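You operate a simulated robot arm through the tools that you are given. There is no shell and no other tool. Be economical: measure what you need, move in short steps, check, and stop when the job is done.

Carry out the task below with a simulated robot arm. There is one attempt and no reset: what you move stays moved.

Task
Pull up the red, green and purple joint bolts to 300, in order.
Fine: set the nut runner's knob to 300, run each bolt once and stand the runner back in the tray well. Set down upright: nut runner.

The check looks at the end state, three seconds after you hand in, the way a careful person would. Anything else that was tipped, shoved, dropped, spilled or broken makes it a failure.

Robot
A 7-joint arm with a two-finger parallel gripper, fixed in place. Base frame: the origin is at the foot of the arm, x ahead of it, y to its left, z up. Lengths are in m, angles in degrees, forces in N, time in s.
With the tool pointing down near the work surface it reaches from about 0.24 to 0.68 m from the base axis. Its first joint turns from -66.0 to 66.0 degrees. Payload 2.4 kg.
Tool frame: the origin (TCP) lies between the finger pads and is the grasp point; the fingertips stand 0.03 m ahead of it; z points along the fingers, y is the line along which they close. Largest opening 0.094 m; finger width 0.028, thickness 0.01; the body of the gripper, 0.05 by 0.096 m, starts 0.055 m behind the TCP.
Orientation is told as [roll, pitch, yaw] about the base's x, y, z axes, in that order, counted from this pose: with the fingers straight down and closing along the base's y, the tool's x points along the base's -x, its y along +y and its z along -z.

Tools
- The arm moves only by the tool nudge_tool. Its arguments are lists of equal length, an entry for each row: "grip": the closure in counts, from 0 (fully open) to 255 (shut); "offset": the shift along the tool's x, y, z in m, a list of three; "delta_rot": the turn, a rotation vector about the tool's x, y, z in degrees, a list of three. In form: {"grip": [grip, ...], "offset": [[x, y, z], ...], "delta_rot": [[ax, ay, az], ...]}. A call has 1 to 20 rows; each row is the pose to reach, as a shift and turn from the pose commanded when the call began, along the tool's axes at that moment. Each row takes 0.2 s and may step no farther than 0.05 m and 8.6 degrees from the row before; otherwise, or with a gripper value out of range, the whole call is refused. A pose out of reach is approached as far as the arm can. The call stops where the force on the tool passes 90 N (or 10 N more than at its start, if that is more) or the arm is blocked; 0.2 s more then pass. Each finger travels about 0.153 m/s and halts on what it meets, pressing with about 26 N; the grip force reading is that of the motor and also rises with nothing between the fingers. The clock runs only during rows and for 0.2 s after the last one: add rows that repeat a pose to give the fingers time. It gives the time, the measured TCP pose, the force on the tool (base axes), the opening and the grip force at its end, in the units of the frame above (readings bear some noise), with the torque about the TCP (base axes, N m) and any sound that the robot's microphone picked up.
- Cameras (640 x 400 px; columns grow to the right, rows downward): "scene" is fixed at [0.0423, 0.4728, 1.4562]; the picture's right is [-0.72, -0.69, 0.00], its down [-0.31, 0.32, -0.90] and it looks along [0.62, -0.65, -0.44] (base axes); focal length 214 px, centre (320, 200). "wrist" rides on the gripper at [0.076, 0.014, -0.102] in the tool frame; the picture's right is [-0.18, 0.98, 0.00], its down [-0.75, -0.14, -0.64] and it looks along [-0.63, -0.12, 0.77] (tool axes); focal length 243 px, centre (320, 200). There is no depth. A picture from a camera that has moved, and an enlarged one, comes with that camera's place and axes in the base frame and with its lens.
- capture(camera): a new picture of that camera. It takes no simulated time.
- zoom(camera, box): a new picture of the part [left, top, right, bottom] of that camera's present view, enlarged. It takes no simulated time.
- hand_in(): hands the job in; it is judged then, once.

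Work in short steps. Places have to be worked out from the pictures, the camera data and where the tool is seen: move nearer, look again, correct. Check each grasp and each placing, and mend what went wrong. You have 120 turns and 84 pictures in all, those below and enlarged ones among them. Open the gripper and draw the arm clear of the work before you hand the job in, unless the task says otherwise; then end with one line.

The tools are called after ">>>" as a command line: name --argument value ..., lists and objects as JSON in quotes. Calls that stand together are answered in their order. nudge_tool: Moves the arm, as the interface text tells. Its arguments: {"type":"object","properties":{"grip":{"type":"array","items":{"type":"number"}},"offset":{"type":"array","items":{"type":"array","items":{"type":"number"}}},"delta_rot":{"type":"array","items":{"type":"array","items":{"type":"number"}}}},"required":["grip","offset","delta_rot"]} The other tools are called the same way: capture (camera) takes a picture; zoom (camera, box) takes an enlarged picture of a part of a camera's view; hand_in () hands the job in.

At the start:

```text
clock: 0.0
tool_pos: [0.3478, 0.007, 1.3336]
ee_rot: [-0.1, 0.0, 0.0]
ft_force: [-0.4, -0.2, -1.0]
moment: [0.04, 0.0, -0.02]
gripper_width: 0.0939
grip_force: 0.1
```

scene: 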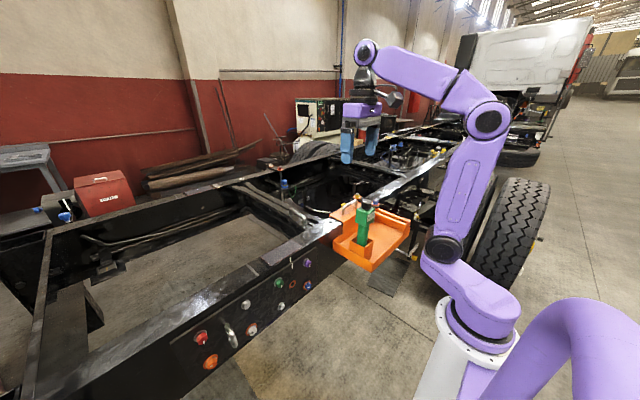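
wrist: 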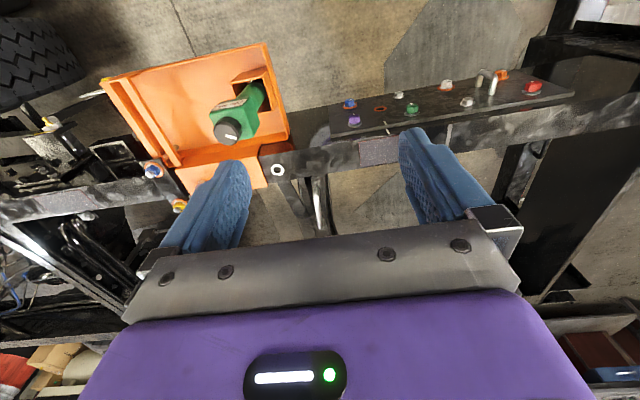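

I look closer at the runner in the tray and at the bolt plate.

>>> zoom --camera "scene" --box '[310, 180, 430, 280]'

>>> zoom --camera "scene" --box '[180, 240, 340, 380]'

>>> zoom --camera "wrist" --box '[90, 40, 330, 190]'

>>> zoom --camera "wrist" --box '[320, 50, 600, 190]'

```text
4.00 times, centred on (370, 230) of scene
camera zoom: at [0.0423, 0.4728, 1.4562], right [-0.72, -0.69, 0.0], down [-0.31, 0.32, -0.9], along [0.62, -0.65, -0.44], focal length 858 px, centre (120, 80)
```

zoom: 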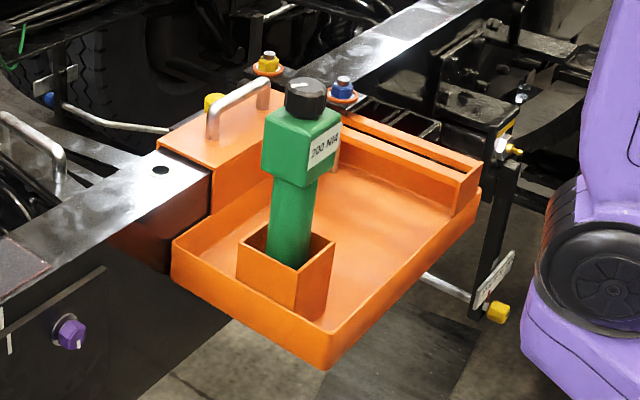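

```text
2.86 times, centred on (260, 310) of scene
camera zoom: at [0.0423, 0.4728, 1.4562], right [-0.72, -0.69, 0.0], down [-0.31, 0.32, -0.9], along [0.62, -0.65, -0.44], focal length 613 px, centre (491, -114)
```

zoom: 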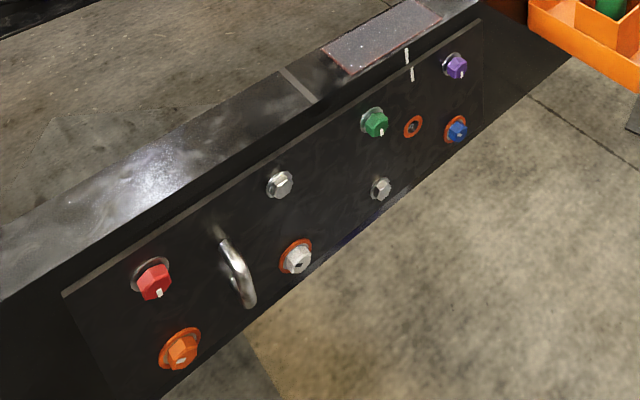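

```text
2.67 times, centred on (210, 115) of wrist
camera zoom: at [0.2722, 0.0228, 1.434], right [0.18, 0.98, 0.0], down [0.75, -0.14, 0.64], along [0.63, -0.12, -0.77], focal length 647 px, centre (613, 427)
```

zoom: 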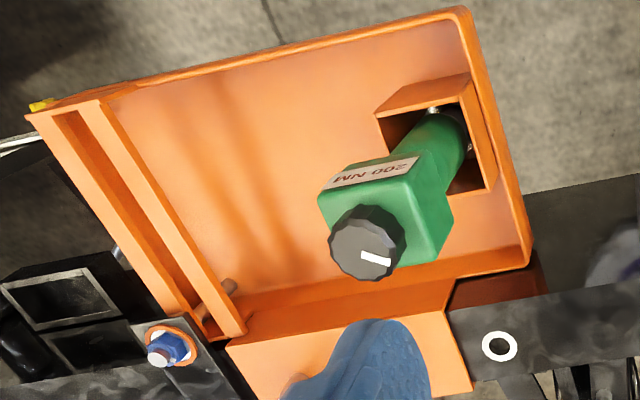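

```text
2.29 times, centred on (460, 120) of wrist
camera zoom: at [0.2722, 0.0228, 1.434], right [0.18, 0.98, 0.0], down [0.75, -0.14, 0.64], along [0.63, -0.12, -0.77], focal length 555 px, centre (0, 383)
```

zoom: 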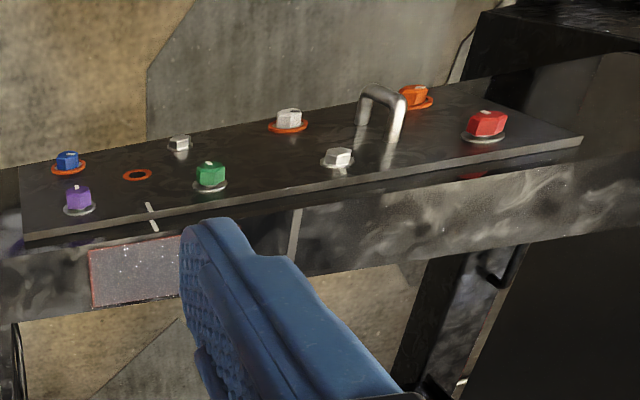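

The scene and wrist views put the runner's knob near (0.40, -0.14, 1.10). The bolts sit on a vertical face at x≈0.50, z≈0.89: red y≈0.43, green y≈0.19, purple y≈0.06. I move above the runner for a closer look.

>>> nudge_tool --grip '[0, 0, 0, 0]' --offset '[[-0.01, -0.04, 0], [-0.02, -0.08, 0.01], [-0.03, -0.12, 0.02], [-0.04, -0.147, 0.03]]' --delta_rot '[[0, 0, 0], [0, 0, 0], [0, 0, 0], [0, 0, 0]]'

>>> capture --camera "wrist"

>>> zoom --camera "scene" --box '[310, 140, 430, 280]'

```text
clock: 1.0
tool_pos: [0.3886, -0.1408, 1.3015]
ee_rot: [-0.1, -0.1, 0.0]
ft_force: [0.5, -0.9, -0.5]
moment: [0.01, -0.01, -0.01]
gripper_width: 0.0941
grip_force: 0.2
```

```text
77 pictures are left
camera wrist: at [0.3121, -0.125, 1.4028], right [0.18, 0.98, 0.0], down [0.75, -0.14, 0.64], along [0.63, -0.12, -0.77], focal length 243 px, centre (320, 200)
```

wrist: 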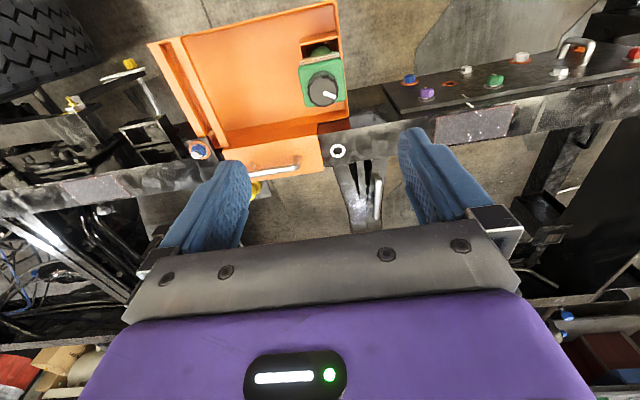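

```text
2.86 times, centred on (370, 210) of scene
camera zoom: at [0.0423, 0.4728, 1.4563], right [-0.72, -0.69, 0.0], down [-0.31, 0.32, -0.9], along [0.62, -0.65, -0.44], focal length 613 px, centre (177, 171)
```

zoom: 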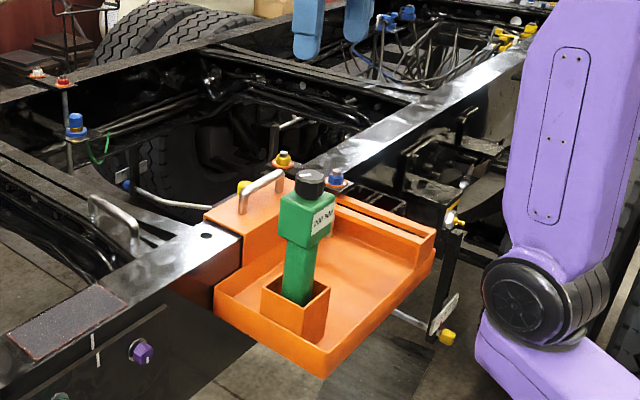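

Knob triangulates again at about (0.396, -0.138, 1.10). I look closely at the knob markings and the head's shape.

>>> zoom --camera "wrist" --box '[275, 20, 371, 140]'

>>> zoom --camera "scene" --box '[345, 190, 390, 260]'

```text
3.33 times, centred on (323, 80) of wrist
camera zoom: at [0.3121, -0.125, 1.4028], right [0.18, 0.98, 0.0], down [0.75, -0.14, 0.64], along [0.63, -0.12, -0.77], focal length 809 px, centre (310, 600)
```

zoom: 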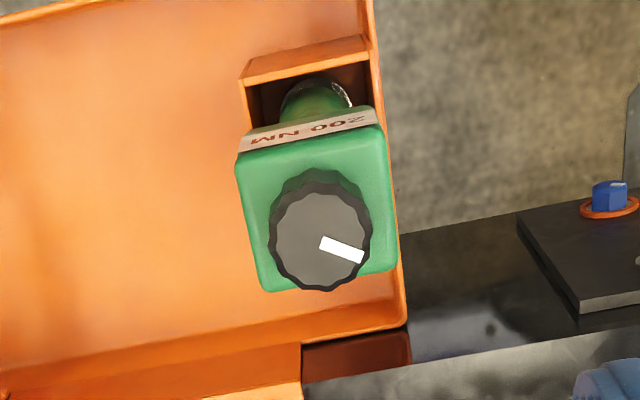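

```text
5.71 times, centred on (368, 225) of scene
camera zoom: at [0.0423, 0.4728, 1.4563], right [-0.72, -0.69, 0.0], down [-0.31, 0.32, -0.9], along [0.62, -0.65, -0.44], focal length 1226 px, centre (49, 57)
```

zoom: 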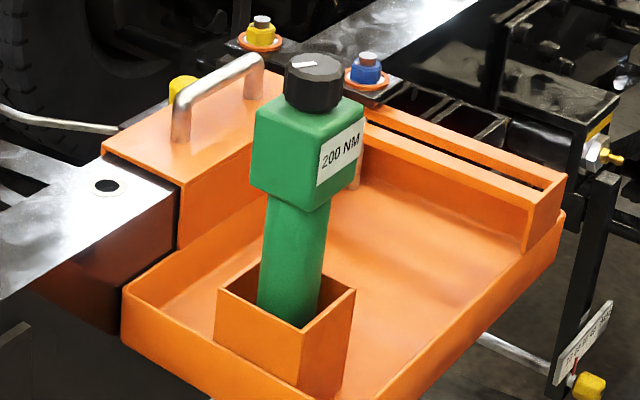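

The label reads 200 NM. The knob is ~36 mm wide and ~22 mm high on a ~55 mm square head. I descend with open fingers to just above the knob and check alignment.

>>> nudge_tool --grip '[0, 0, 0, 0, 0]' --offset '[[-0.007, 0.003, 0.04], [-0.007, 0.003, 0.08], [-0.007, 0.003, 0.12], [-0.007, 0.003, 0.145], [-0.007, 0.003, 0.145]]' --delta_rot '[[0, 0, 0], [0, 0, 0], [0, 0, 0], [0, 0, 0], [0, 0, 0]]'

>>> capture --camera "wrist"

>>> zoom --camera "scene" --box '[325, 150, 405, 250]'

```text
clock: 2.2
tool_pos: [0.3961, -0.1355, 1.156]
ee_rot: [0.0, -0.1, 0.1]
ft_force: [-0.8, 0.6, 0.0]
moment: [-0.02, 0.02, 0.02]
gripper_width: 0.0941
grip_force: 0.0
```

```text
73 pictures are left
camera wrist: at [0.3202, -0.1207, 1.2572], right [0.18, 0.98, 0.0], down [0.75, -0.14, 0.64], along [0.63, -0.12, -0.77], focal length 243 px, centre (320, 200)
```

wrist: 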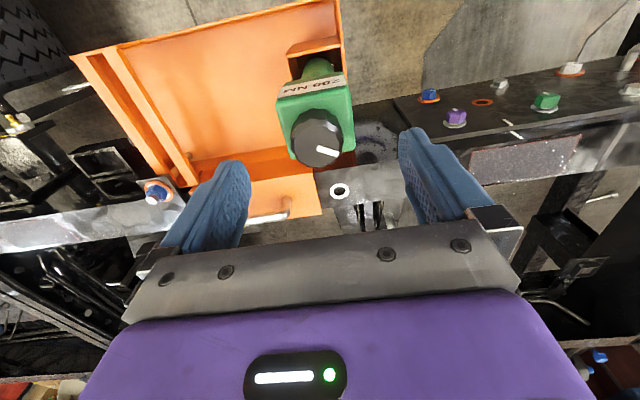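

```text
4.00 times, centred on (365, 200) of scene
camera zoom: at [0.0423, 0.4728, 1.4562], right [-0.72, -0.69, 0.0], down [-0.31, 0.32, -0.9], along [0.62, -0.65, -0.44], focal length 858 px, centre (140, 200)
```

zoom: 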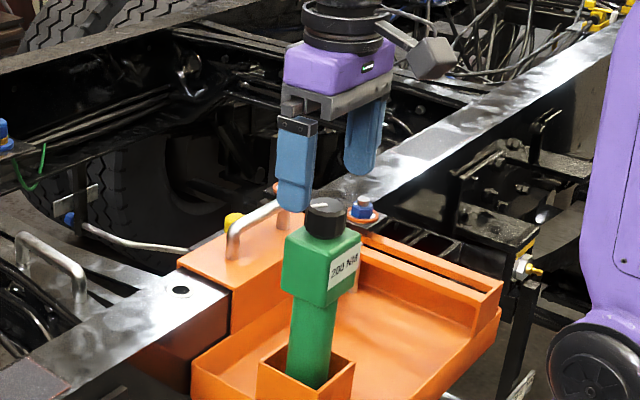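

The knob centre is at ≈(0.396, -0.137), z≈1.097, aligned with the TCP. I lower the fingertips beside the knob, staying above the head, and look.

>>> nudge_tool --grip '[0, 0, 0]' --offset '[[0, -0.0015, 0.025], [0, -0.0015, 0.043], [0, -0.0015, 0.043]]' --delta_rot '[[0, 0, 0], [0, 0, 0], [0, 0, 0]]'

>>> capture --camera "wrist"

>>> zoom --camera "scene" --box '[335, 170, 395, 230]'

```text
clock: 3.0
tool_pos: [0.3958, -0.1383, 1.1144]
ee_rot: [0.1, 0.0, 0.0]
ft_force: [-0.5, 0.5, -0.3]
moment: [-0.03, -0.02, -0.02]
gripper_width: 0.0939
grip_force: 0.2
```

```text
71 pictures are left
camera wrist: at [0.3196, -0.1229, 1.216], right [0.18, 0.98, 0.0], down [0.75, -0.14, 0.64], along [0.63, -0.12, -0.77], focal length 243 px, centre (320, 200)
```

wrist: 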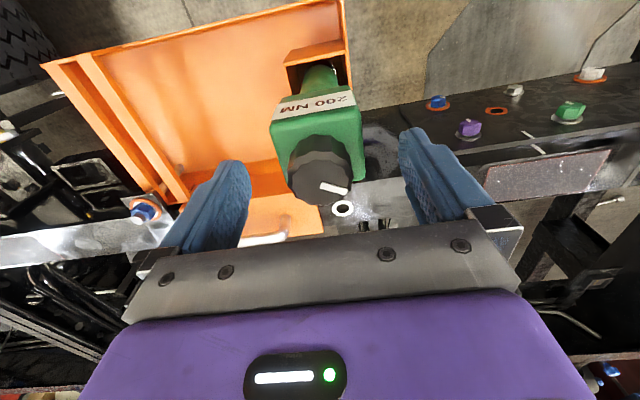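

```text
6.67 times, centred on (365, 200) of scene
camera zoom: at [0.0423, 0.4728, 1.4562], right [-0.72, -0.69, 0.0], down [-0.31, 0.32, -0.9], along [0.62, -0.65, -0.44], focal length 1430 px, centre (20, 200)
```

zoom: 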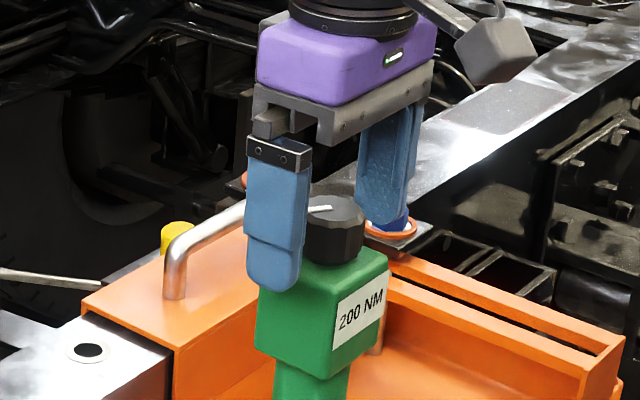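

I want a sharper reading of where the knob centre is relative to the fingers.

>>> zoom --camera "wrist" --box '[240, 110, 400, 230]'

```text
3.33 times, centred on (320, 170) of wrist
camera zoom: at [0.3196, -0.1229, 1.216], right [0.18, 0.98, 0.0], down [0.75, -0.14, 0.64], along [0.63, -0.12, -0.77], focal length 809 px, centre (320, 300)
```

zoom: 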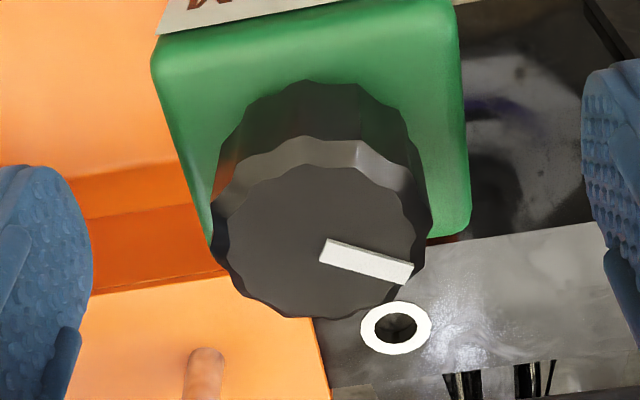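

Knob centre ≈(0.400, -0.138, 1.10). I shift 4 mm forward and close on the knob.

>>> nudge_tool --grip '[0, 120, 170, 200, 200]' --offset '[[-0.004, 0.0003, 0], [-0.004, 0.0003, 0], [-0.004, 0.0003, 0], [-0.004, 0.0003, 0], [-0.004, 0.0003, 0]]' --delta_rot '[[0, 0, 0], [0, 0, 0], [0, 0, 0], [0, 0, 0], [0, 0, 0]]'

>>> capture --camera "wrist"

```text
clock: 4.2
tool_pos: [0.4, -0.1377, 1.1161]
ee_rot: [-0.2, -0.1, -0.1]
ft_force: [-2.2, -1.9, 17.0]
moment: [-0.14, 0.18, -0.01]
gripper_width: 0.0354
grip_force: 25.4
```

```text
68 pictures are left
camera wrist: at [0.3236, -0.1224, 1.2167], right [0.18, 0.98, 0.0], down [0.75, -0.14, 0.64], along [0.63, -0.12, -0.77], focal length 243 px, centre (320, 200)
```

wrist: 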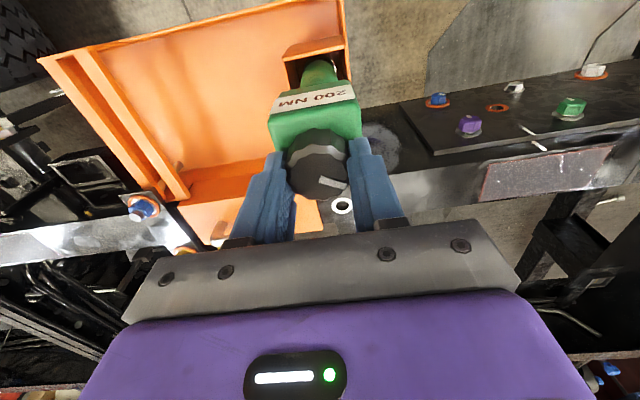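

Knob is gripped (35 mm), with the fingertips pressing slightly on the head. I relieve 2 mm and turn clockwise by 20° to see the label respond.

>>> nudge_tool --grip '[200, 200, 200, 200, 200]' --offset '[[0, 0, -0.002], [0, 0, -0.002], [0, 0, -0.002], [0, 0, -0.002], [0, 0, -0.002]]' --delta_rot '[[0, 0, 0], [0, 0, 7], [0, 0, 14], [0, 0, 20], [0, 0, 20]]'

>>> zoom --camera "scene" --box '[335, 170, 395, 230]'

```text
clock: 5.4
tool_pos: [0.399, -0.1369, 1.1158]
ee_rot: [0.0, 0.1, -20.0]
ft_force: [-0.3, 0.4, -8.1]
moment: [-0.01, 0.01, -0.02]
gripper_width: 0.0353
grip_force: 26.0
```

```text
6.67 times, centred on (365, 200) of scene
camera zoom: at [0.0424, 0.4728, 1.4563], right [-0.72, -0.69, 0.0], down [-0.31, 0.32, -0.9], along [0.62, -0.65, -0.45], focal length 1430 px, centre (20, 200)
```

zoom: 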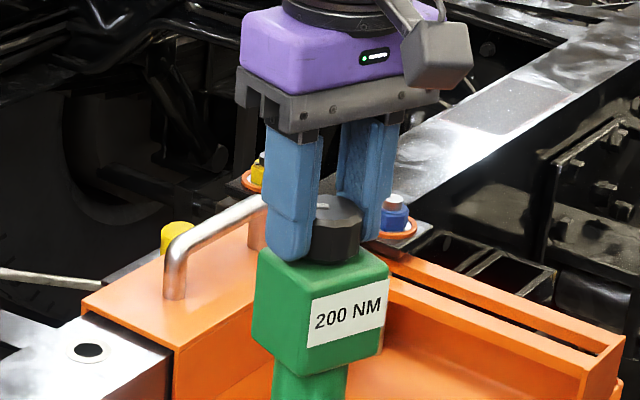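

The whole runner turned with the knob: it was lifted slightly (−8 N is its weight). I turn back, lower it to its seat, and try again without lifting.

>>> nudge_tool --grip '[200, 200, 200, 200, 200]' --offset '[[0, 0, 0], [0, 0, 0], [0, 0, 0], [0, 0, 0.001], [0, 0, 0.0015]]' --delta_rot '[[0, 0, -7], [0, 0, -14], [0, 0, -20], [0, 0, -20], [0, 0, -20]]'

>>> zoom --camera "scene" --box '[335, 170, 395, 230]'

>>> zoom --camera "wrist" --box '[260, 30, 380, 210]'

```text
clock: 6.6
tool_pos: [0.3983, -0.1369, 1.1172]
ee_rot: [0.0, -0.1, 0.0]
ft_force: [-2.1, -1.0, 3.4]
moment: [-0.06, 0.24, -0.05]
gripper_width: 0.0353
grip_force: 25.6
```

```text
6.67 times, centred on (365, 200) of scene
camera zoom: at [0.0422, 0.4728, 1.4563], right [-0.72, -0.69, 0.0], down [-0.31, 0.32, -0.9], along [0.62, -0.65, -0.44], focal length 1430 px, centre (20, 200)
```

zoom: 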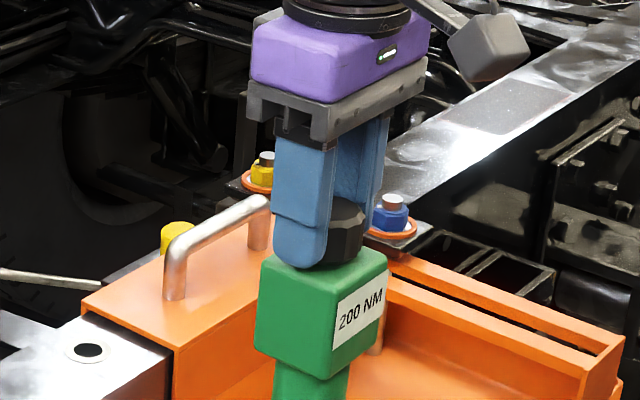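

```text
2.22 times, centred on (320, 120) of wrist
camera zoom: at [0.3229, -0.1226, 1.2168], right [0.18, 0.98, 0.0], down [0.75, -0.14, 0.64], along [0.63, -0.12, -0.77], focal length 539 px, centre (320, 378)
```

zoom: 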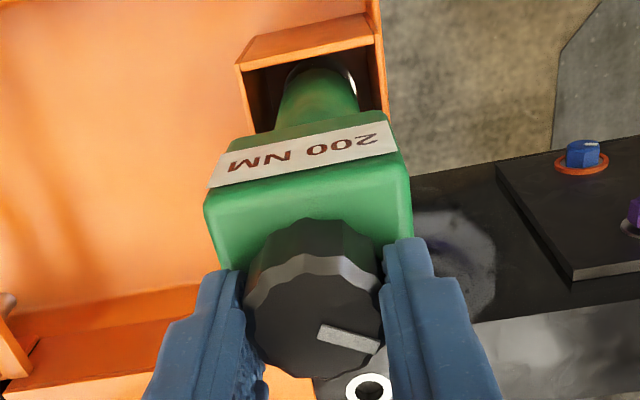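

The runner is back and seated. Possibly it just turns freely until the well stops it, so I turn further (48°) and watch the label.

>>> nudge_tool --grip '[200, 200, 200, 200, 200, 200, 200]' --offset '[[0, 0, 0], [0, 0, 0], [0, 0, 0], [0, 0, 0], [0, 0, 0], [0, 0, 0], [0, 0, 0]]' --delta_rot '[[0, 0, 8], [0, 0, 16], [0, 0, 24], [0, 0, 32], [0, 0, 40], [0, 0, 48], [0, 0, 48]]'

>>> zoom --camera "scene" --box '[335, 170, 395, 230]'

```text
clock: 8.2
tool_pos: [0.3995, -0.1373, 1.1159]
ee_rot: [0.1, 0.0, -48.1]
ft_force: [-4.4, -0.1, 14.9]
moment: [0.54, 0.52, 0.07]
gripper_width: 0.035
grip_force: 26.0
```

```text
6.67 times, centred on (365, 200) of scene
camera zoom: at [0.042, 0.4729, 1.4562], right [-0.72, -0.69, 0.0], down [-0.31, 0.32, -0.9], along [0.62, -0.65, -0.44], focal length 1430 px, centre (20, 200)
```

zoom: 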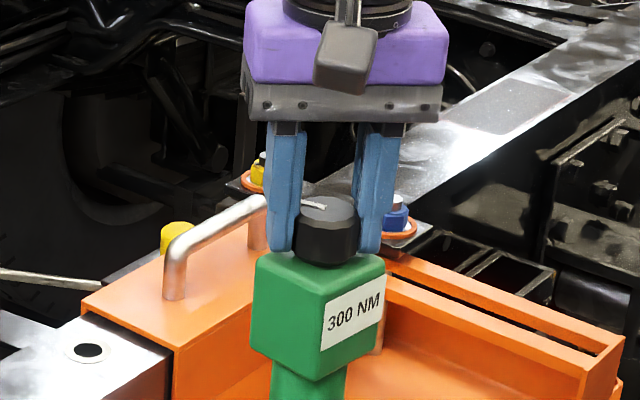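

The label now reads 300 NM. I open the fingers and back up to check the label and where the knob marker came to rest.

>>> nudge_tool --grip '[120, 0, 0, 0]' --offset '[[0, 0, 0], [0, 0, 0], [0, 0, -0.03], [0, 0, -0.06]]' --delta_rot '[[0, 0, 0], [0, 0, 0], [0, 0, 0], [0, 0, 0]]'

>>> zoom --camera "scene" --box '[335, 180, 395, 260]'

>>> capture --camera "wrist"

```text
clock: 9.2
tool_pos: [0.4006, -0.1376, 1.1756]
ee_rot: [0.0, -0.1, -48.1]
ft_force: [0.1, -0.5, 1.0]
moment: [-0.03, -0.01, 0.02]
gripper_width: 0.094
grip_force: 0.0
```

```text
5.00 times, centred on (365, 220) of scene
camera zoom: at [0.0423, 0.4728, 1.4562], right [-0.72, -0.69, 0.0], down [-0.31, 0.32, -0.9], along [0.62, -0.65, -0.44], focal length 1072 px, centre (95, 100)
```

zoom: 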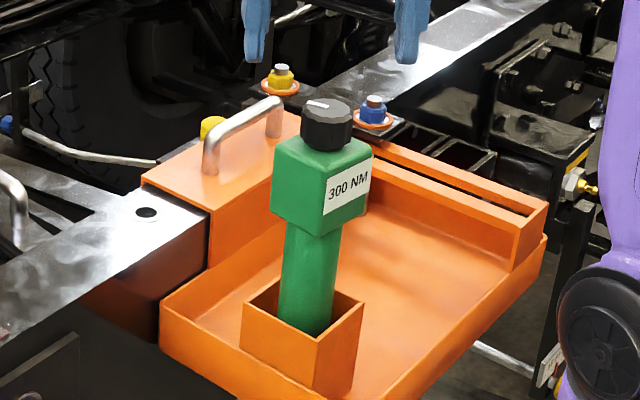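

```text
62 pictures are left
camera wrist: at [0.3595, -0.0706, 1.277], right [0.85, 0.52, 0.0], down [0.4, -0.66, 0.64], along [0.33, -0.55, -0.77], focal length 243 px, centre (320, 200)
```

wrist: 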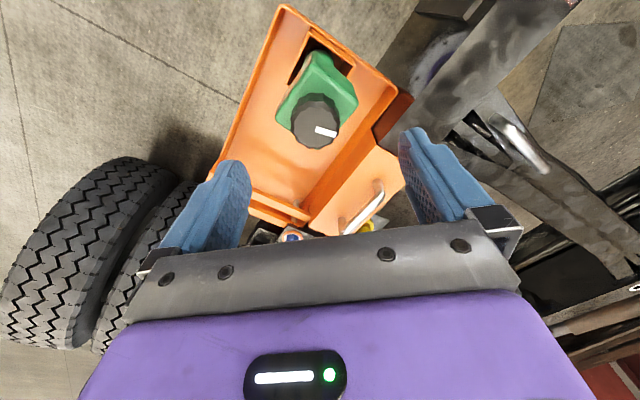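

It stays at 300 NM and the runner stands upright. I turn the gripper back to yaw 0 and measure how the head is turned before grasping it.

>>> nudge_tool --grip '[0, 0, 0, 0, 0, 0, 0]' --offset '[[0, 0, 0], [0, 0, 0], [0, 0, 0], [0, 0, 0], [0, 0, 0], [0, 0, 0], [0, 0, 0]]' --delta_rot '[[0, 0, -8], [0, 0, -16], [0, 0, -24], [0, 0, -32], [0, 0, -40], [0, 0, -48], [0, 0, -48]]'

>>> zoom --camera "wrist" --box '[240, 50, 400, 190]'

```text
clock: 10.8
tool_pos: [0.3989, -0.1368, 1.1762]
ee_rot: [0.0, 0.1, 0.1]
ft_force: [-0.3, 0.0, -0.7]
moment: [-0.06, 0.0, 0.02]
gripper_width: 0.0941
grip_force: 0.0
```

```text
2.86 times, centred on (320, 120) of wrist
camera zoom: at [0.3227, -0.1226, 1.2769], right [0.18, 0.98, 0.0], down [0.75, -0.14, 0.64], along [0.63, -0.12, -0.77], focal length 693 px, centre (320, 429)
```

zoom: 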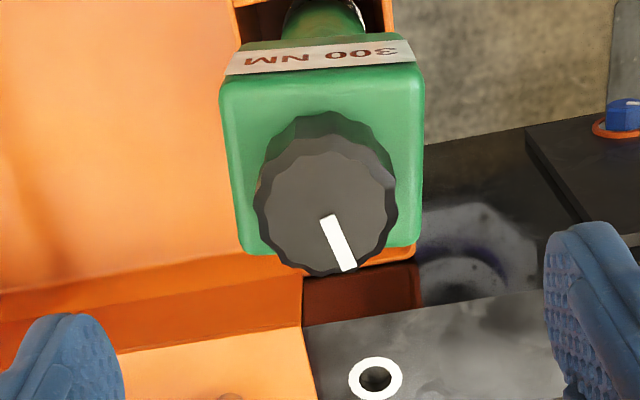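

The head is turned about 7.5° clockwise, and the box centre is ≈(0.394, -0.136). I align the yaw and lower around the head to TCP z≈1.061.

>>> nudge_tool --grip '[0, 0, 0, 0, 0]' --offset '[[0.004, 0.0005, 0], [0.004, 0.0005, 0.04], [0.004, 0.0005, 0.08], [0.004, 0.0005, 0.115], [0.004, 0.0005, 0.115]]' --delta_rot '[[0, 0, 7.5], [0, 0, 7.5], [0, 0, 7.5], [0, 0, 7.5], [0, 0, 7.5]]'

>>> capture --camera "wrist"

>>> zoom --camera "scene" --box '[335, 180, 395, 260]'

```text
clock: 12.0
tool_pos: [0.3939, -0.1351, 1.062]
ee_rot: [0.0, -0.2, -7.5]
ft_force: [0.9, -1.1, -0.2]
moment: [-0.03, 0.0, 0.0]
gripper_width: 0.0943
grip_force: 0.1
```

```text
60 pictures are left
camera wrist: at [0.3206, -0.1111, 1.1626], right [0.31, 0.95, 0.0], down [0.73, -0.24, 0.64], along [0.61, -0.2, -0.77], focal length 243 px, centre (320, 200)
```

wrist: 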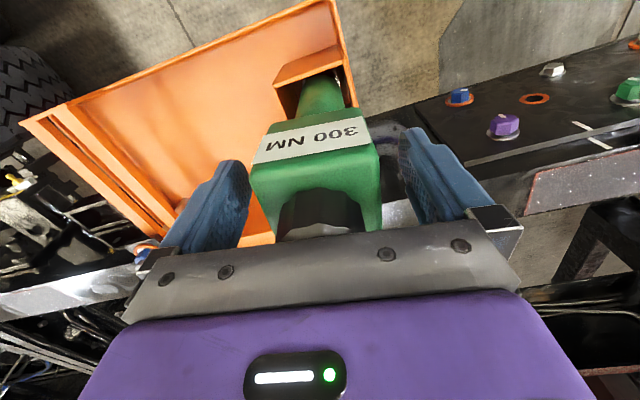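

```text
5.00 times, centred on (365, 220) of scene
camera zoom: at [0.0423, 0.4728, 1.4562], right [-0.72, -0.69, 0.0], down [-0.31, 0.32, -0.9], along [0.62, -0.65, -0.44], focal length 1072 px, centre (95, 100)
```

zoom: 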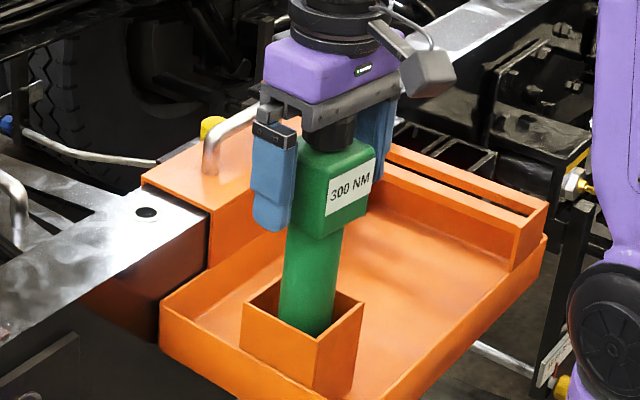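

The fingers straddle the head, which looks ~3 mm toward the left finger; I shift by that and close.

>>> nudge_tool --grip '[0, 60, 100, 150, 255, 255]' --offset '[[0, -0.002, 0], [0, -0.002, 0], [0, -0.002, 0], [0, -0.002, 0], [0, -0.002, 0], [0, -0.002, 0]]' --delta_rot '[[0, 0, 0], [0, 0, 0], [0, 0, 0], [0, 0, 0], [0, 0, 0], [0, 0, 0]]'

>>> capture --camera "wrist"

```text
clock: 13.4
tool_pos: [0.3949, -0.1383, 1.0618]
ee_rot: [0.0, 0.0, -7.4]
ft_force: [1.6, 1.8, 0.1]
moment: [0.19, -0.28, 0.0]
gripper_width: 0.0605
grip_force: 25.6
```

```text
58 pictures are left
camera wrist: at [0.3212, -0.113, 1.1625], right [0.31, 0.95, 0.0], down [0.73, -0.24, 0.64], along [0.61, -0.2, -0.77], focal length 243 px, centre (320, 200)
```

wrist: 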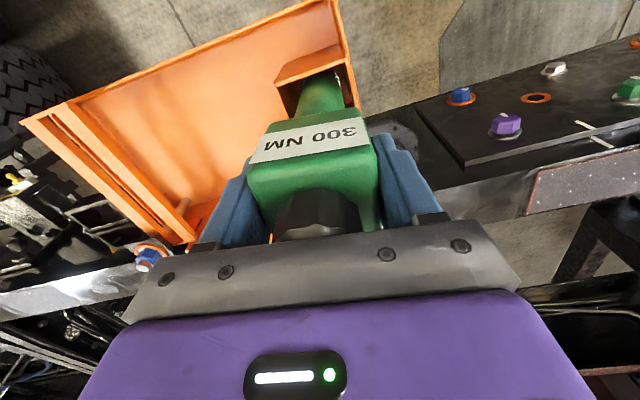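

Grasp is firm (60.5 mm across the head); the seated pose is TCP (0.395, -0.138, 1.062), yaw -7.4. I lift straight up 16 cm.

>>> nudge_tool --grip '[255, 255, 255, 255, 255, 255]' --offset '[[0, 0, -0.02], [0, 0, -0.05], [0, 0, -0.085], [0, 0, -0.12], [0, 0, -0.16], [0, 0, -0.16]]' --delta_rot '[[0, 0, 0], [0, 0, 0], [0, 0, 0], [0, 0, 0], [0, 0, 0], [0, 0, 0]]'

>>> zoom --camera "scene" --box '[320, 130, 420, 270]'

>>> capture --camera "wrist"

```text
clock: 14.8
tool_pos: [0.3946, -0.1402, 1.2216]
ee_rot: [0.0, 0.0, -7.5]
ft_force: [0.0, -0.2, -7.6]
moment: [-0.03, -0.02, 0.04]
gripper_width: 0.0604
grip_force: 26.2
```

```text
2.86 times, centred on (370, 200) of scene
camera zoom: at [0.0424, 0.4728, 1.4563], right [-0.72, -0.69, 0.0], down [-0.31, 0.32, -0.9], along [0.62, -0.65, -0.45], focal length 613 px, centre (177, 200)
```

zoom: 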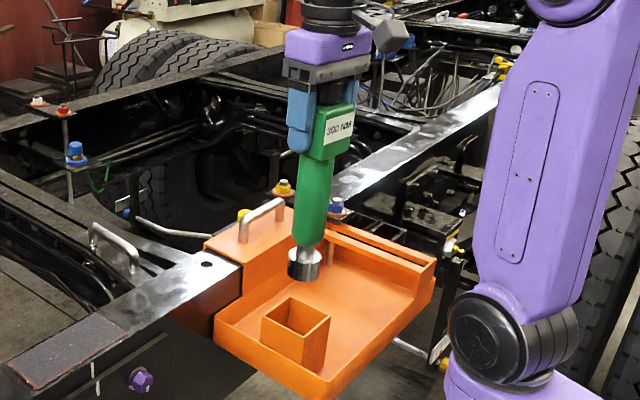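

```text
56 pictures are left
camera wrist: at [0.3219, -0.1151, 1.3222], right [0.31, 0.95, 0.0], down [0.73, -0.24, 0.64], along [0.61, -0.2, -0.77], focal length 243 px, centre (320, 200)
```

wrist: 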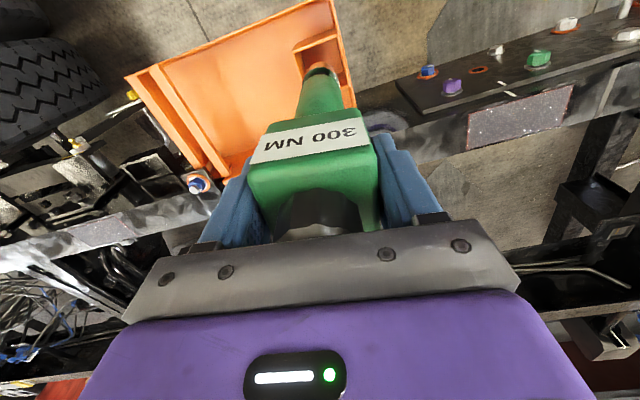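

The runner lifted cleanly: socket at the bottom ~0.207 m below TCP. Pointing the fingers straight at the bolt face would put the wrist into the arm's own column, so I'll reseat it (turned square, yaw 0) and regrasp with the hand tilted 45°.

>>> nudge_tool --grip '[255, 255, 255, 255, 255, 255, 255, 255]' --offset '[[0, 0.001, 0.04], [0, 0.0015, 0.08], [0, 0.0015, 0.115], [0, 0.0015, 0.14], [0, 0.0015, 0.14], [0, 0.0015, 0.152], [0, 0.0015, 0.159], [0, 0.0015, 0.16]]' --delta_rot '[[0, 0, 0], [0, 0, 0], [0, 0, 0], [0, 0, 0], [0, 0, -7.4], [0, 0, -7.4], [0, 0, -7.4], [0, 0, -7.4]]'

>>> zoom --camera "scene" --box '[335, 180, 395, 260]'

```text
clock: 16.6
tool_pos: [0.3951, -0.1364, 1.0613]
ee_rot: [0.0, -0.1, -0.1]
ft_force: [-1.9, 1.6, 5.7]
moment: [-0.02, 0.59, -0.05]
gripper_width: 0.0606
grip_force: 26.0
```

```text
5.00 times, centred on (365, 220) of scene
camera zoom: at [0.0422, 0.4729, 1.4562], right [-0.72, -0.69, 0.0], down [-0.31, 0.32, -0.9], along [0.62, -0.65, -0.44], focal length 1072 px, centre (95, 100)
```

zoom: 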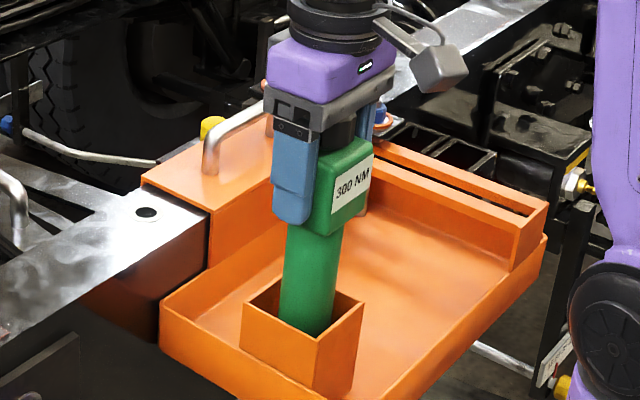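

Seated at yaw 0. I release, rise clear, and tilt the hand 45° (fingers pointing down and back toward the arm) above the runner.

>>> nudge_tool --grip '[150, 60, 0, 0, 0, 0, 0, 0]' --offset '[[0, 0, 0], [0, 0, 0], [0, 0, 0], [0, 0, -0.04], [0, 0, -0.08], [0, 0, -0.12], [0, 0, -0.16], [0, 0, -0.18]]' --delta_rot '[[0, 0, 0], [0, 0, 0], [0, 0, 0], [0, 0, 0], [0, 0, 0], [0, 0, 0], [0, 0, 0], [0, 0, 0]]'

>>> nudge_tool --grip '[0, 0, 0, 0, 0, 0, 0]' --offset '[[0, 0, 0], [0, 0, 0], [0, 0, 0], [0, 0, 0], [0, 0, 0], [0, 0, 0], [0, 0, 0]]' --delta_rot '[[0, 8, 0], [0, 16, 0], [0, 24, 0], [0, 32, 0], [0, 40, 0], [0, 45, 0], [0, 45, 0]]'

>>> capture --camera "scene"

>>> capture --camera "wrist"

```text
clock: 18.4
tool_pos: [0.3963, -0.1376, 1.2415]
ee_rot: [0.0, -0.1, -0.1]
ft_force: [-0.4, 0.1, -0.5]
moment: [-0.01, 0.0, 0.0]
gripper_width: 0.0938
grip_force: 0.0
```

```text
clock: 20.0
tool_pos: [0.343, -0.1315, 1.2017]
ee_rot: [0.0, 43.7, -0.2]
ft_force: [-0.3, 0.2, -0.6]
moment: [0.0, -0.03, 0.04]
gripper_width: 0.0939
grip_force: 0.2
out of reach, approached as far as the arm can: row 4, 5, 6, 7
```

```text
54 pictures are left
```

scene: 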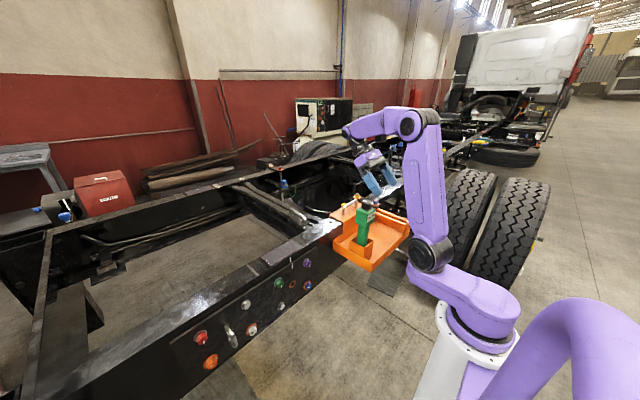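

```text
53 pictures are left
camera wrist: at [0.3581, -0.1167, 1.3273], right [0.14, 0.98, -0.13], down [0.99, -0.14, -0.06], along [-0.07, -0.12, -0.99], focal length 243 px, centre (320, 200)
```

wrist: 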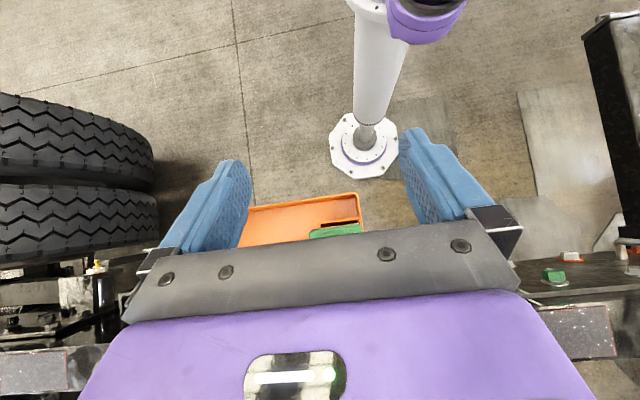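

That tilt direction hits a joint limit here. Instead I'll grasp the head sideways with the fingers pointing toward −y and slightly down; later the runner can be rolled about its own axis as suits each bolt. First I undo the tilt.

>>> nudge_tool --grip '[0, 0, 0, 0, 0, 0, 0]' --offset '[[0, 0, 0], [0, 0, 0], [0, 0, 0], [0, 0, 0], [0, 0, 0], [0, 0, 0], [0, 0, 0]]' --delta_rot '[[0, -8, 0], [0, -16, 0], [0, -24, 0], [0, -32, 0], [0, -40, 0], [0, -45, 0], [0, -45, 0]]'

```text
clock: 21.6
tool_pos: [0.3419, -0.132, 1.2023]
ee_rot: [0.1, -0.1, -0.1]
ft_force: [-0.1, 0.3, 0.0]
moment: [0.01, -0.04, 0.04]
gripper_width: 0.0936
grip_force: 0.0
```

Now I move toward the +y side of the runner, staying high, while yawing +90°.

>>> nudge_tool --grip '[0, 0, 0, 0, 0, 0, 0, 0, 0, 0, 0, 0]' --offset '[[-0.01, 0.01, -0.01], [-0.02, 0.03, -0.02], [-0.03, 0.05, -0.03], [-0.04, 0.07, -0.04], [-0.05, 0.09, -0.05], [-0.055, 0.11, -0.05], [-0.055, 0.13, -0.05], [-0.055, 0.13, -0.05], [-0.055, 0.13, -0.05], [-0.055, 0.13, -0.05], [-0.055, 0.13, -0.05], [-0.055, 0.13, -0.05]]' --delta_rot '[[0, 0, -8], [0, 0, -16], [0, 0, -24], [0, 0, -32], [0, 0, -40], [0, 0, -48], [0, 0, -56], [0, 0, -64], [0, 0, -72], [0, 0, -80], [0, 0, -88], [0, 0, -90]]'

```text
clock: 24.2
tool_pos: [0.3982, -0.0014, 1.2549]
ee_rot: [0.0, 0.0, 90.1]
ft_force: [0.8, 0.1, 0.3]
moment: [0.03, 0.02, 0.02]
gripper_width: 0.0941
grip_force: 0.1
```

Yaw 90 is fine. I tilt the fingers 70° toward −y.

>>> nudge_tool --grip '[0, 0, 0, 0, 0, 0, 0, 0, 0, 0]' --offset '[[0, 0, 0], [0, 0, 0], [0, 0, 0], [0, 0, 0], [0, 0, 0], [0, 0, 0], [0, 0, 0], [0, 0, 0], [0, 0, 0], [0, 0, 0]]' --delta_rot '[[0, 8, 0], [0, 16, 0], [0, 24, 0], [0, 32, 0], [0, 40, 0], [0, 48, 0], [0, 56, 0], [0, 64, 0], [0, 70, 0], [0, 70, 0]]'

>>> capture --camera "wrist"

>>> capture --camera "scene"

```text
clock: 26.4
tool_pos: [0.3983, -0.0021, 1.2523]
ee_rot: [-0.1, 70.0, 89.7]
ft_force: [0.4, 0.7, -0.3]
moment: [-0.03, 0.0, -0.03]
gripper_width: 0.094
grip_force: 0.1
```

```text
52 pictures are left
camera wrist: at [0.3839, 0.0696, 1.3577], right [-0.98, 0.06, -0.17], down [0.14, 0.86, -0.49], along [0.12, -0.51, -0.85], focal length 243 px, centre (320, 200)
```

wrist: 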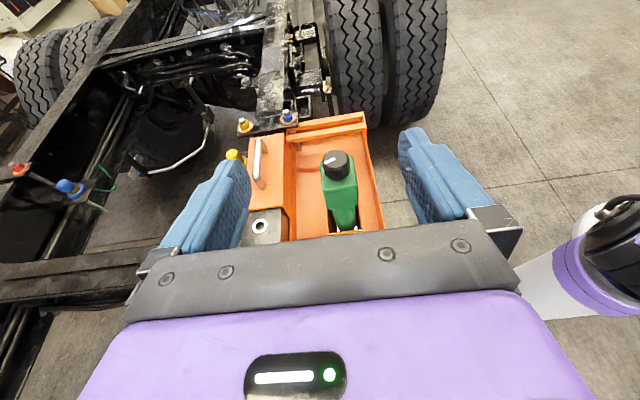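

```text
51 pictures are left
```

scene: 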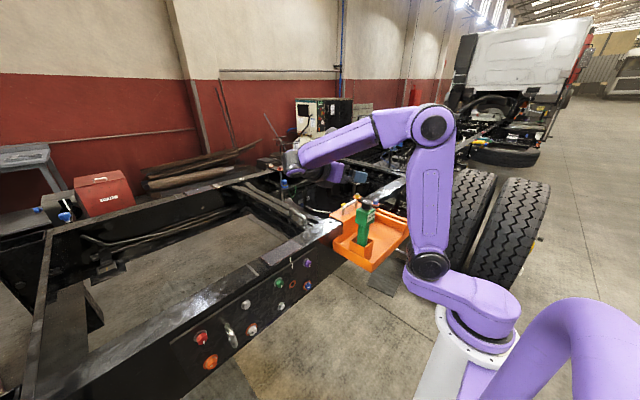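

The sideways pose works. I descend to a standoff 12 cm back from the head along the finger direction.

>>> nudge_tool --grip '[0, 0, 0, 0, 0]' --offset '[[-0.034, 0.001, 0.018], [-0.069, 0.002, 0.037], [-0.103, 0.002, 0.055], [-0.138, 0.002, 0.0737], [-0.138, 0.002, 0.0737]]' --delta_rot '[[0, 0, 0], [0, 0, 0], [0, 0, 0], [0, 0, 0], [0, 0, 0]]'

>>> capture --camera "wrist"

>>> zoom --camera "scene" --box '[280, 150, 420, 270]'

```text
clock: 27.6
tool_pos: [0.3938, -0.023, 1.0973]
ee_rot: [0.0, 69.9, 89.7]
ft_force: [-0.6, 0.6, 0.2]
moment: [0.0, -0.02, 0.05]
gripper_width: 0.094
grip_force: 0.0
```

```text
50 pictures are left
camera wrist: at [0.3799, 0.0482, 1.2018], right [-0.98, 0.07, -0.17], down [0.14, 0.86, -0.49], along [0.12, -0.5, -0.86], focal length 243 px, centre (320, 200)
```

wrist: 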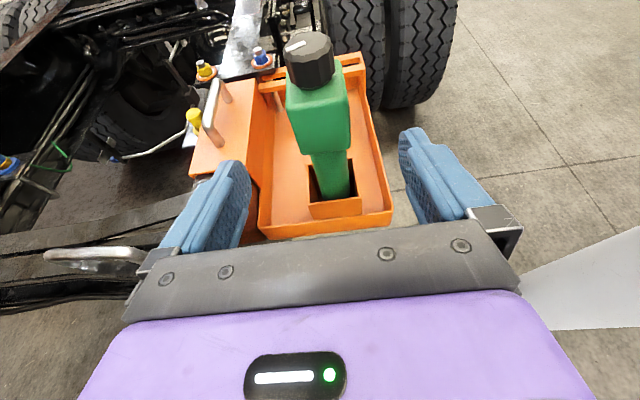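

```text
3.33 times, centred on (350, 210) of scene
camera zoom: at [0.0423, 0.4728, 1.4562], right [-0.72, -0.69, 0.0], down [-0.31, 0.32, -0.9], along [0.62, -0.65, -0.44], focal length 715 px, centre (220, 167)
```

zoom: 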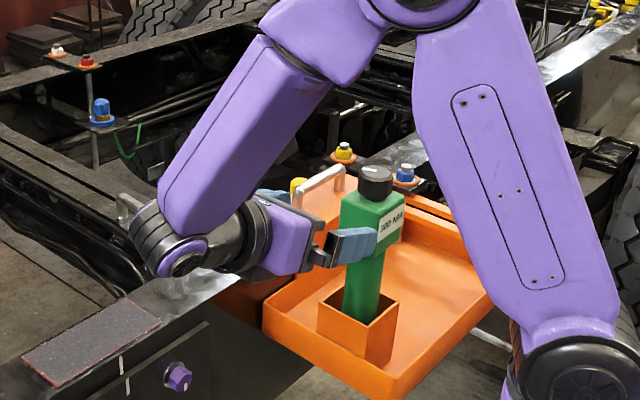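

The runner is centred between the fingers. I slide in 12 cm along the fingers and look.

>>> nudge_tool --grip '[0, 0, 0, 0]' --offset '[[0, 0, 0.04], [0, 0, 0.08], [0, 0, 0.118], [0, 0, 0.118]]' --delta_rot '[[0, 0, 0], [0, 0, 0], [0, 0, 0], [0, 0, 0]]'

>>> capture --camera "wrist"

>>> zoom --camera "scene" --box '[300, 160, 420, 270]'

```text
clock: 28.6
tool_pos: [0.3929, -0.1353, 1.0588]
ee_rot: [-0.1, 70.0, 89.8]
ft_force: [1.0, -0.1, 0.6]
moment: [0.0, -0.01, -0.01]
gripper_width: 0.0942
grip_force: 0.2
```

```text
48 pictures are left
camera wrist: at [0.38, -0.0643, 1.1639], right [-0.98, 0.07, -0.17], down [0.14, 0.86, -0.49], along [0.12, -0.5, -0.86], focal length 243 px, centre (320, 200)
```

wrist: 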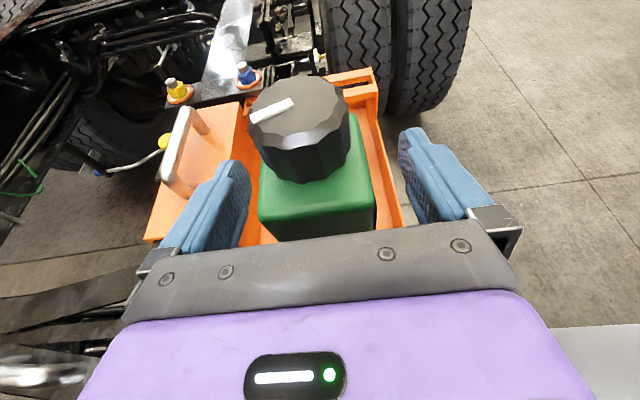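

```text
3.64 times, centred on (360, 215) of scene
camera zoom: at [0.0423, 0.4728, 1.4562], right [-0.72, -0.69, 0.0], down [-0.31, 0.32, -0.9], along [0.62, -0.65, -0.44], focal length 780 px, centre (174, 146)
```

zoom: 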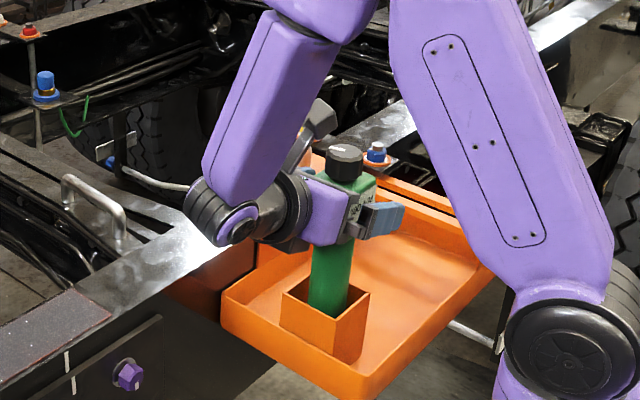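

Centred and clear of the knob. I close on the head.

>>> nudge_tool --grip '[60, 90, 150, 255, 255]' --offset '[[0, 0, 0], [0, 0, 0], [0, 0, 0], [0, 0, 0], [0, 0, 0]]' --delta_rot '[[0, 0, 0], [0, 0, 0], [0, 0, 0], [0, 0, 0], [0, 0, 0]]'

>>> capture --camera "wrist"

```text
clock: 29.8
tool_pos: [0.3946, -0.1348, 1.0587]
ee_rot: [-0.3, 69.9, 89.6]
ft_force: [3.8, -0.7, -0.9]
moment: [-0.21, -0.7, -0.03]
gripper_width: 0.0549
grip_force: 25.7
```

```text
46 pictures are left
camera wrist: at [0.3802, -0.0638, 1.1641], right [-0.98, 0.07, -0.17], down [0.14, 0.86, -0.49], along [0.12, -0.5, -0.86], focal length 243 px, centre (320, 200)
```

wrist: 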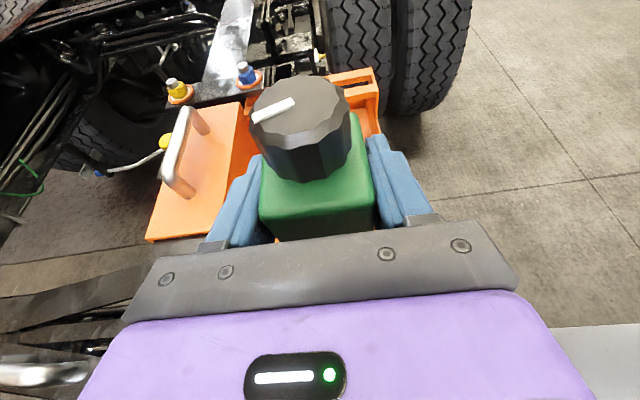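

Firm grasp, 55 mm. I lift straight up 17 cm.

>>> nudge_tool --grip '[255, 255, 255, 255, 255, 255]' --offset '[[0.0188, 0, -0.0068], [0.047, 0, -0.0171], [0.0846, 0, -0.0308], [0.122, 0, -0.0445], [0.16, 0, -0.058], [0.16, 0, -0.058]]' --delta_rot '[[0, 0, 0], [0, 0, 0], [0, 0, 0], [0, 0, 0], [0, 0, 0], [0, 0, 0]]'

>>> zoom --camera "scene" --box '[280, 130, 420, 270]'

```text
clock: 31.2
tool_pos: [0.3947, -0.1369, 1.2286]
ee_rot: [0.1, 70.1, 89.8]
ft_force: [0.4, -0.2, -9.2]
moment: [0.02, 0.04, 0.01]
gripper_width: 0.0543
grip_force: 26.3
```

```text
2.86 times, centred on (350, 200) of scene
camera zoom: at [0.0424, 0.4728, 1.4563], right [-0.72, -0.69, 0.0], down [-0.31, 0.32, -0.9], along [0.62, -0.65, -0.45], focal length 613 px, centre (234, 200)
```

zoom: 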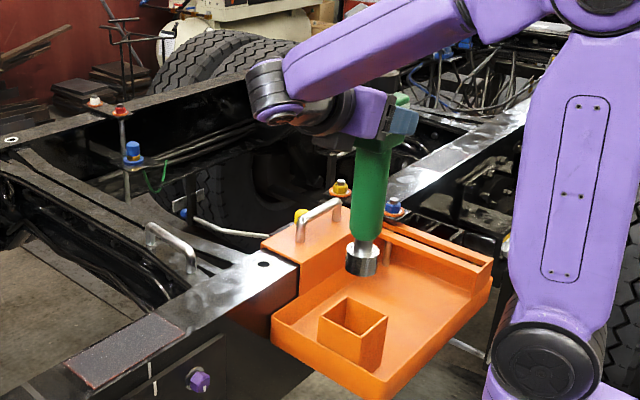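

Clean lift, socket fully out. I carry it back and sideways to open space at about (0.295, 0.16, 1.23) before turning it level.

>>> nudge_tool --grip '[255, 255, 255, 255, 255, 255, 255, 255, 255]' --offset '[[-0.0128, 0.0125, -0.035], [-0.0257, 0.025, -0.0705], [-0.0385, 0.0375, -0.1057], [-0.0513, 0.05, -0.141], [-0.0641, 0.0625, -0.176], [-0.077, 0.075, -0.2115], [-0.09, 0.0875, -0.247], [-0.1026, 0.1, -0.282], [-0.1026, 0.1, -0.282]]' --delta_rot '[[0, 0, 0], [0, 0, 0], [0, 0, 0], [0, 0, 0], [0, 0, 0], [0, 0, 0], [0, 0, 0], [0, 0, 0], [0, 0, 0]]'

```text
clock: 33.2
tool_pos: [0.2961, 0.1647, 1.2276]
ee_rot: [0.0, 70.0, 89.8]
ft_force: [0.2, -0.3, -8.0]
moment: [-0.01, 0.01, 0.04]
gripper_width: 0.0545
grip_force: 26.0
```

Now I rotate 120° about the computed axis so the socket points along +x with the hand above it.

>>> nudge_tool --grip '[255, 255, 255, 255, 255, 255, 255, 255, 255, 255, 255, 255, 255, 255, 255, 255]' --offset '[[0, 0, 0], [0, 0, 0], [0, 0, 0], [0, 0, 0], [0, 0, 0], [0, 0, 0], [0, 0, 0], [0, 0, 0], [0, 0, 0], [0, 0, 0], [0, 0, 0], [0, 0, 0], [0, 0, 0], [0, 0, 0], [0, 0, 0], [0, 0, 0]]' --delta_rot '[[-2.76, -4.62, 5.92], [-5.52, -9.24, 11.84], [-8.28, -13.86, 17.76], [-11.04, -18.48, 23.68], [-13.8, -23.1, 29.6], [-16.56, -27.72, 35.52], [-19.32, -32.34, 41.44], [-22.08, -36.96, 47.36], [-24.84, -41.58, 53.28], [-27.6, -46.2, 59.2], [-30.36, -50.82, 65.12], [-33.12, -55.44, 71.04], [-35.88, -60.06, 76.96], [-38.64, -64.68, 82.88], [-41.4, -69.3, 88.8], [-41.4, -69.3, 88.8]]'

>>> capture --camera "scene"

>>> capture --camera "wrist"

```text
clock: 36.6
tool_pos: [0.2962, 0.1659, 1.2271]
ee_rot: [0.1, -20.0, -0.4]
ft_force: [-0.5, -0.1, -8.7]
moment: [0.0, 0.54, 0.01]
gripper_width: 0.0543
grip_force: 25.5
```

```text
44 pictures are left
```

scene: 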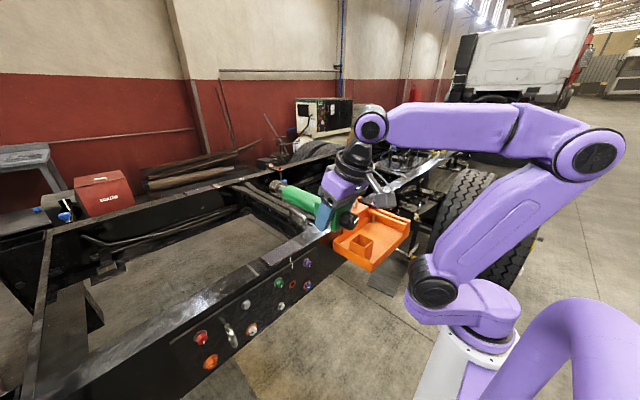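

```text
43 pictures are left
camera wrist: at [0.1896, 0.1807, 1.2969], right [0.18, 0.98, 0.06], down [0.49, -0.14, 0.86], along [0.86, -0.12, -0.5], focal length 243 px, centre (320, 200)
```

wrist: 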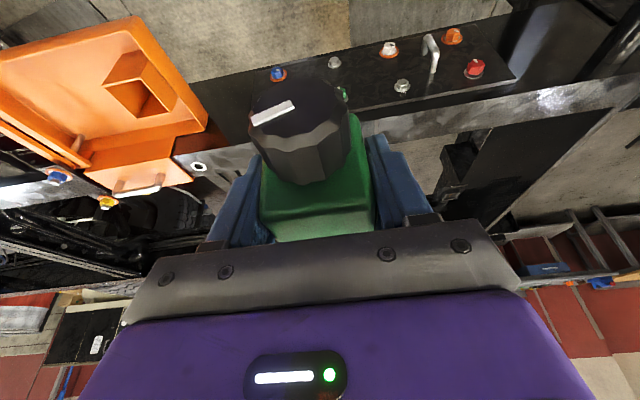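

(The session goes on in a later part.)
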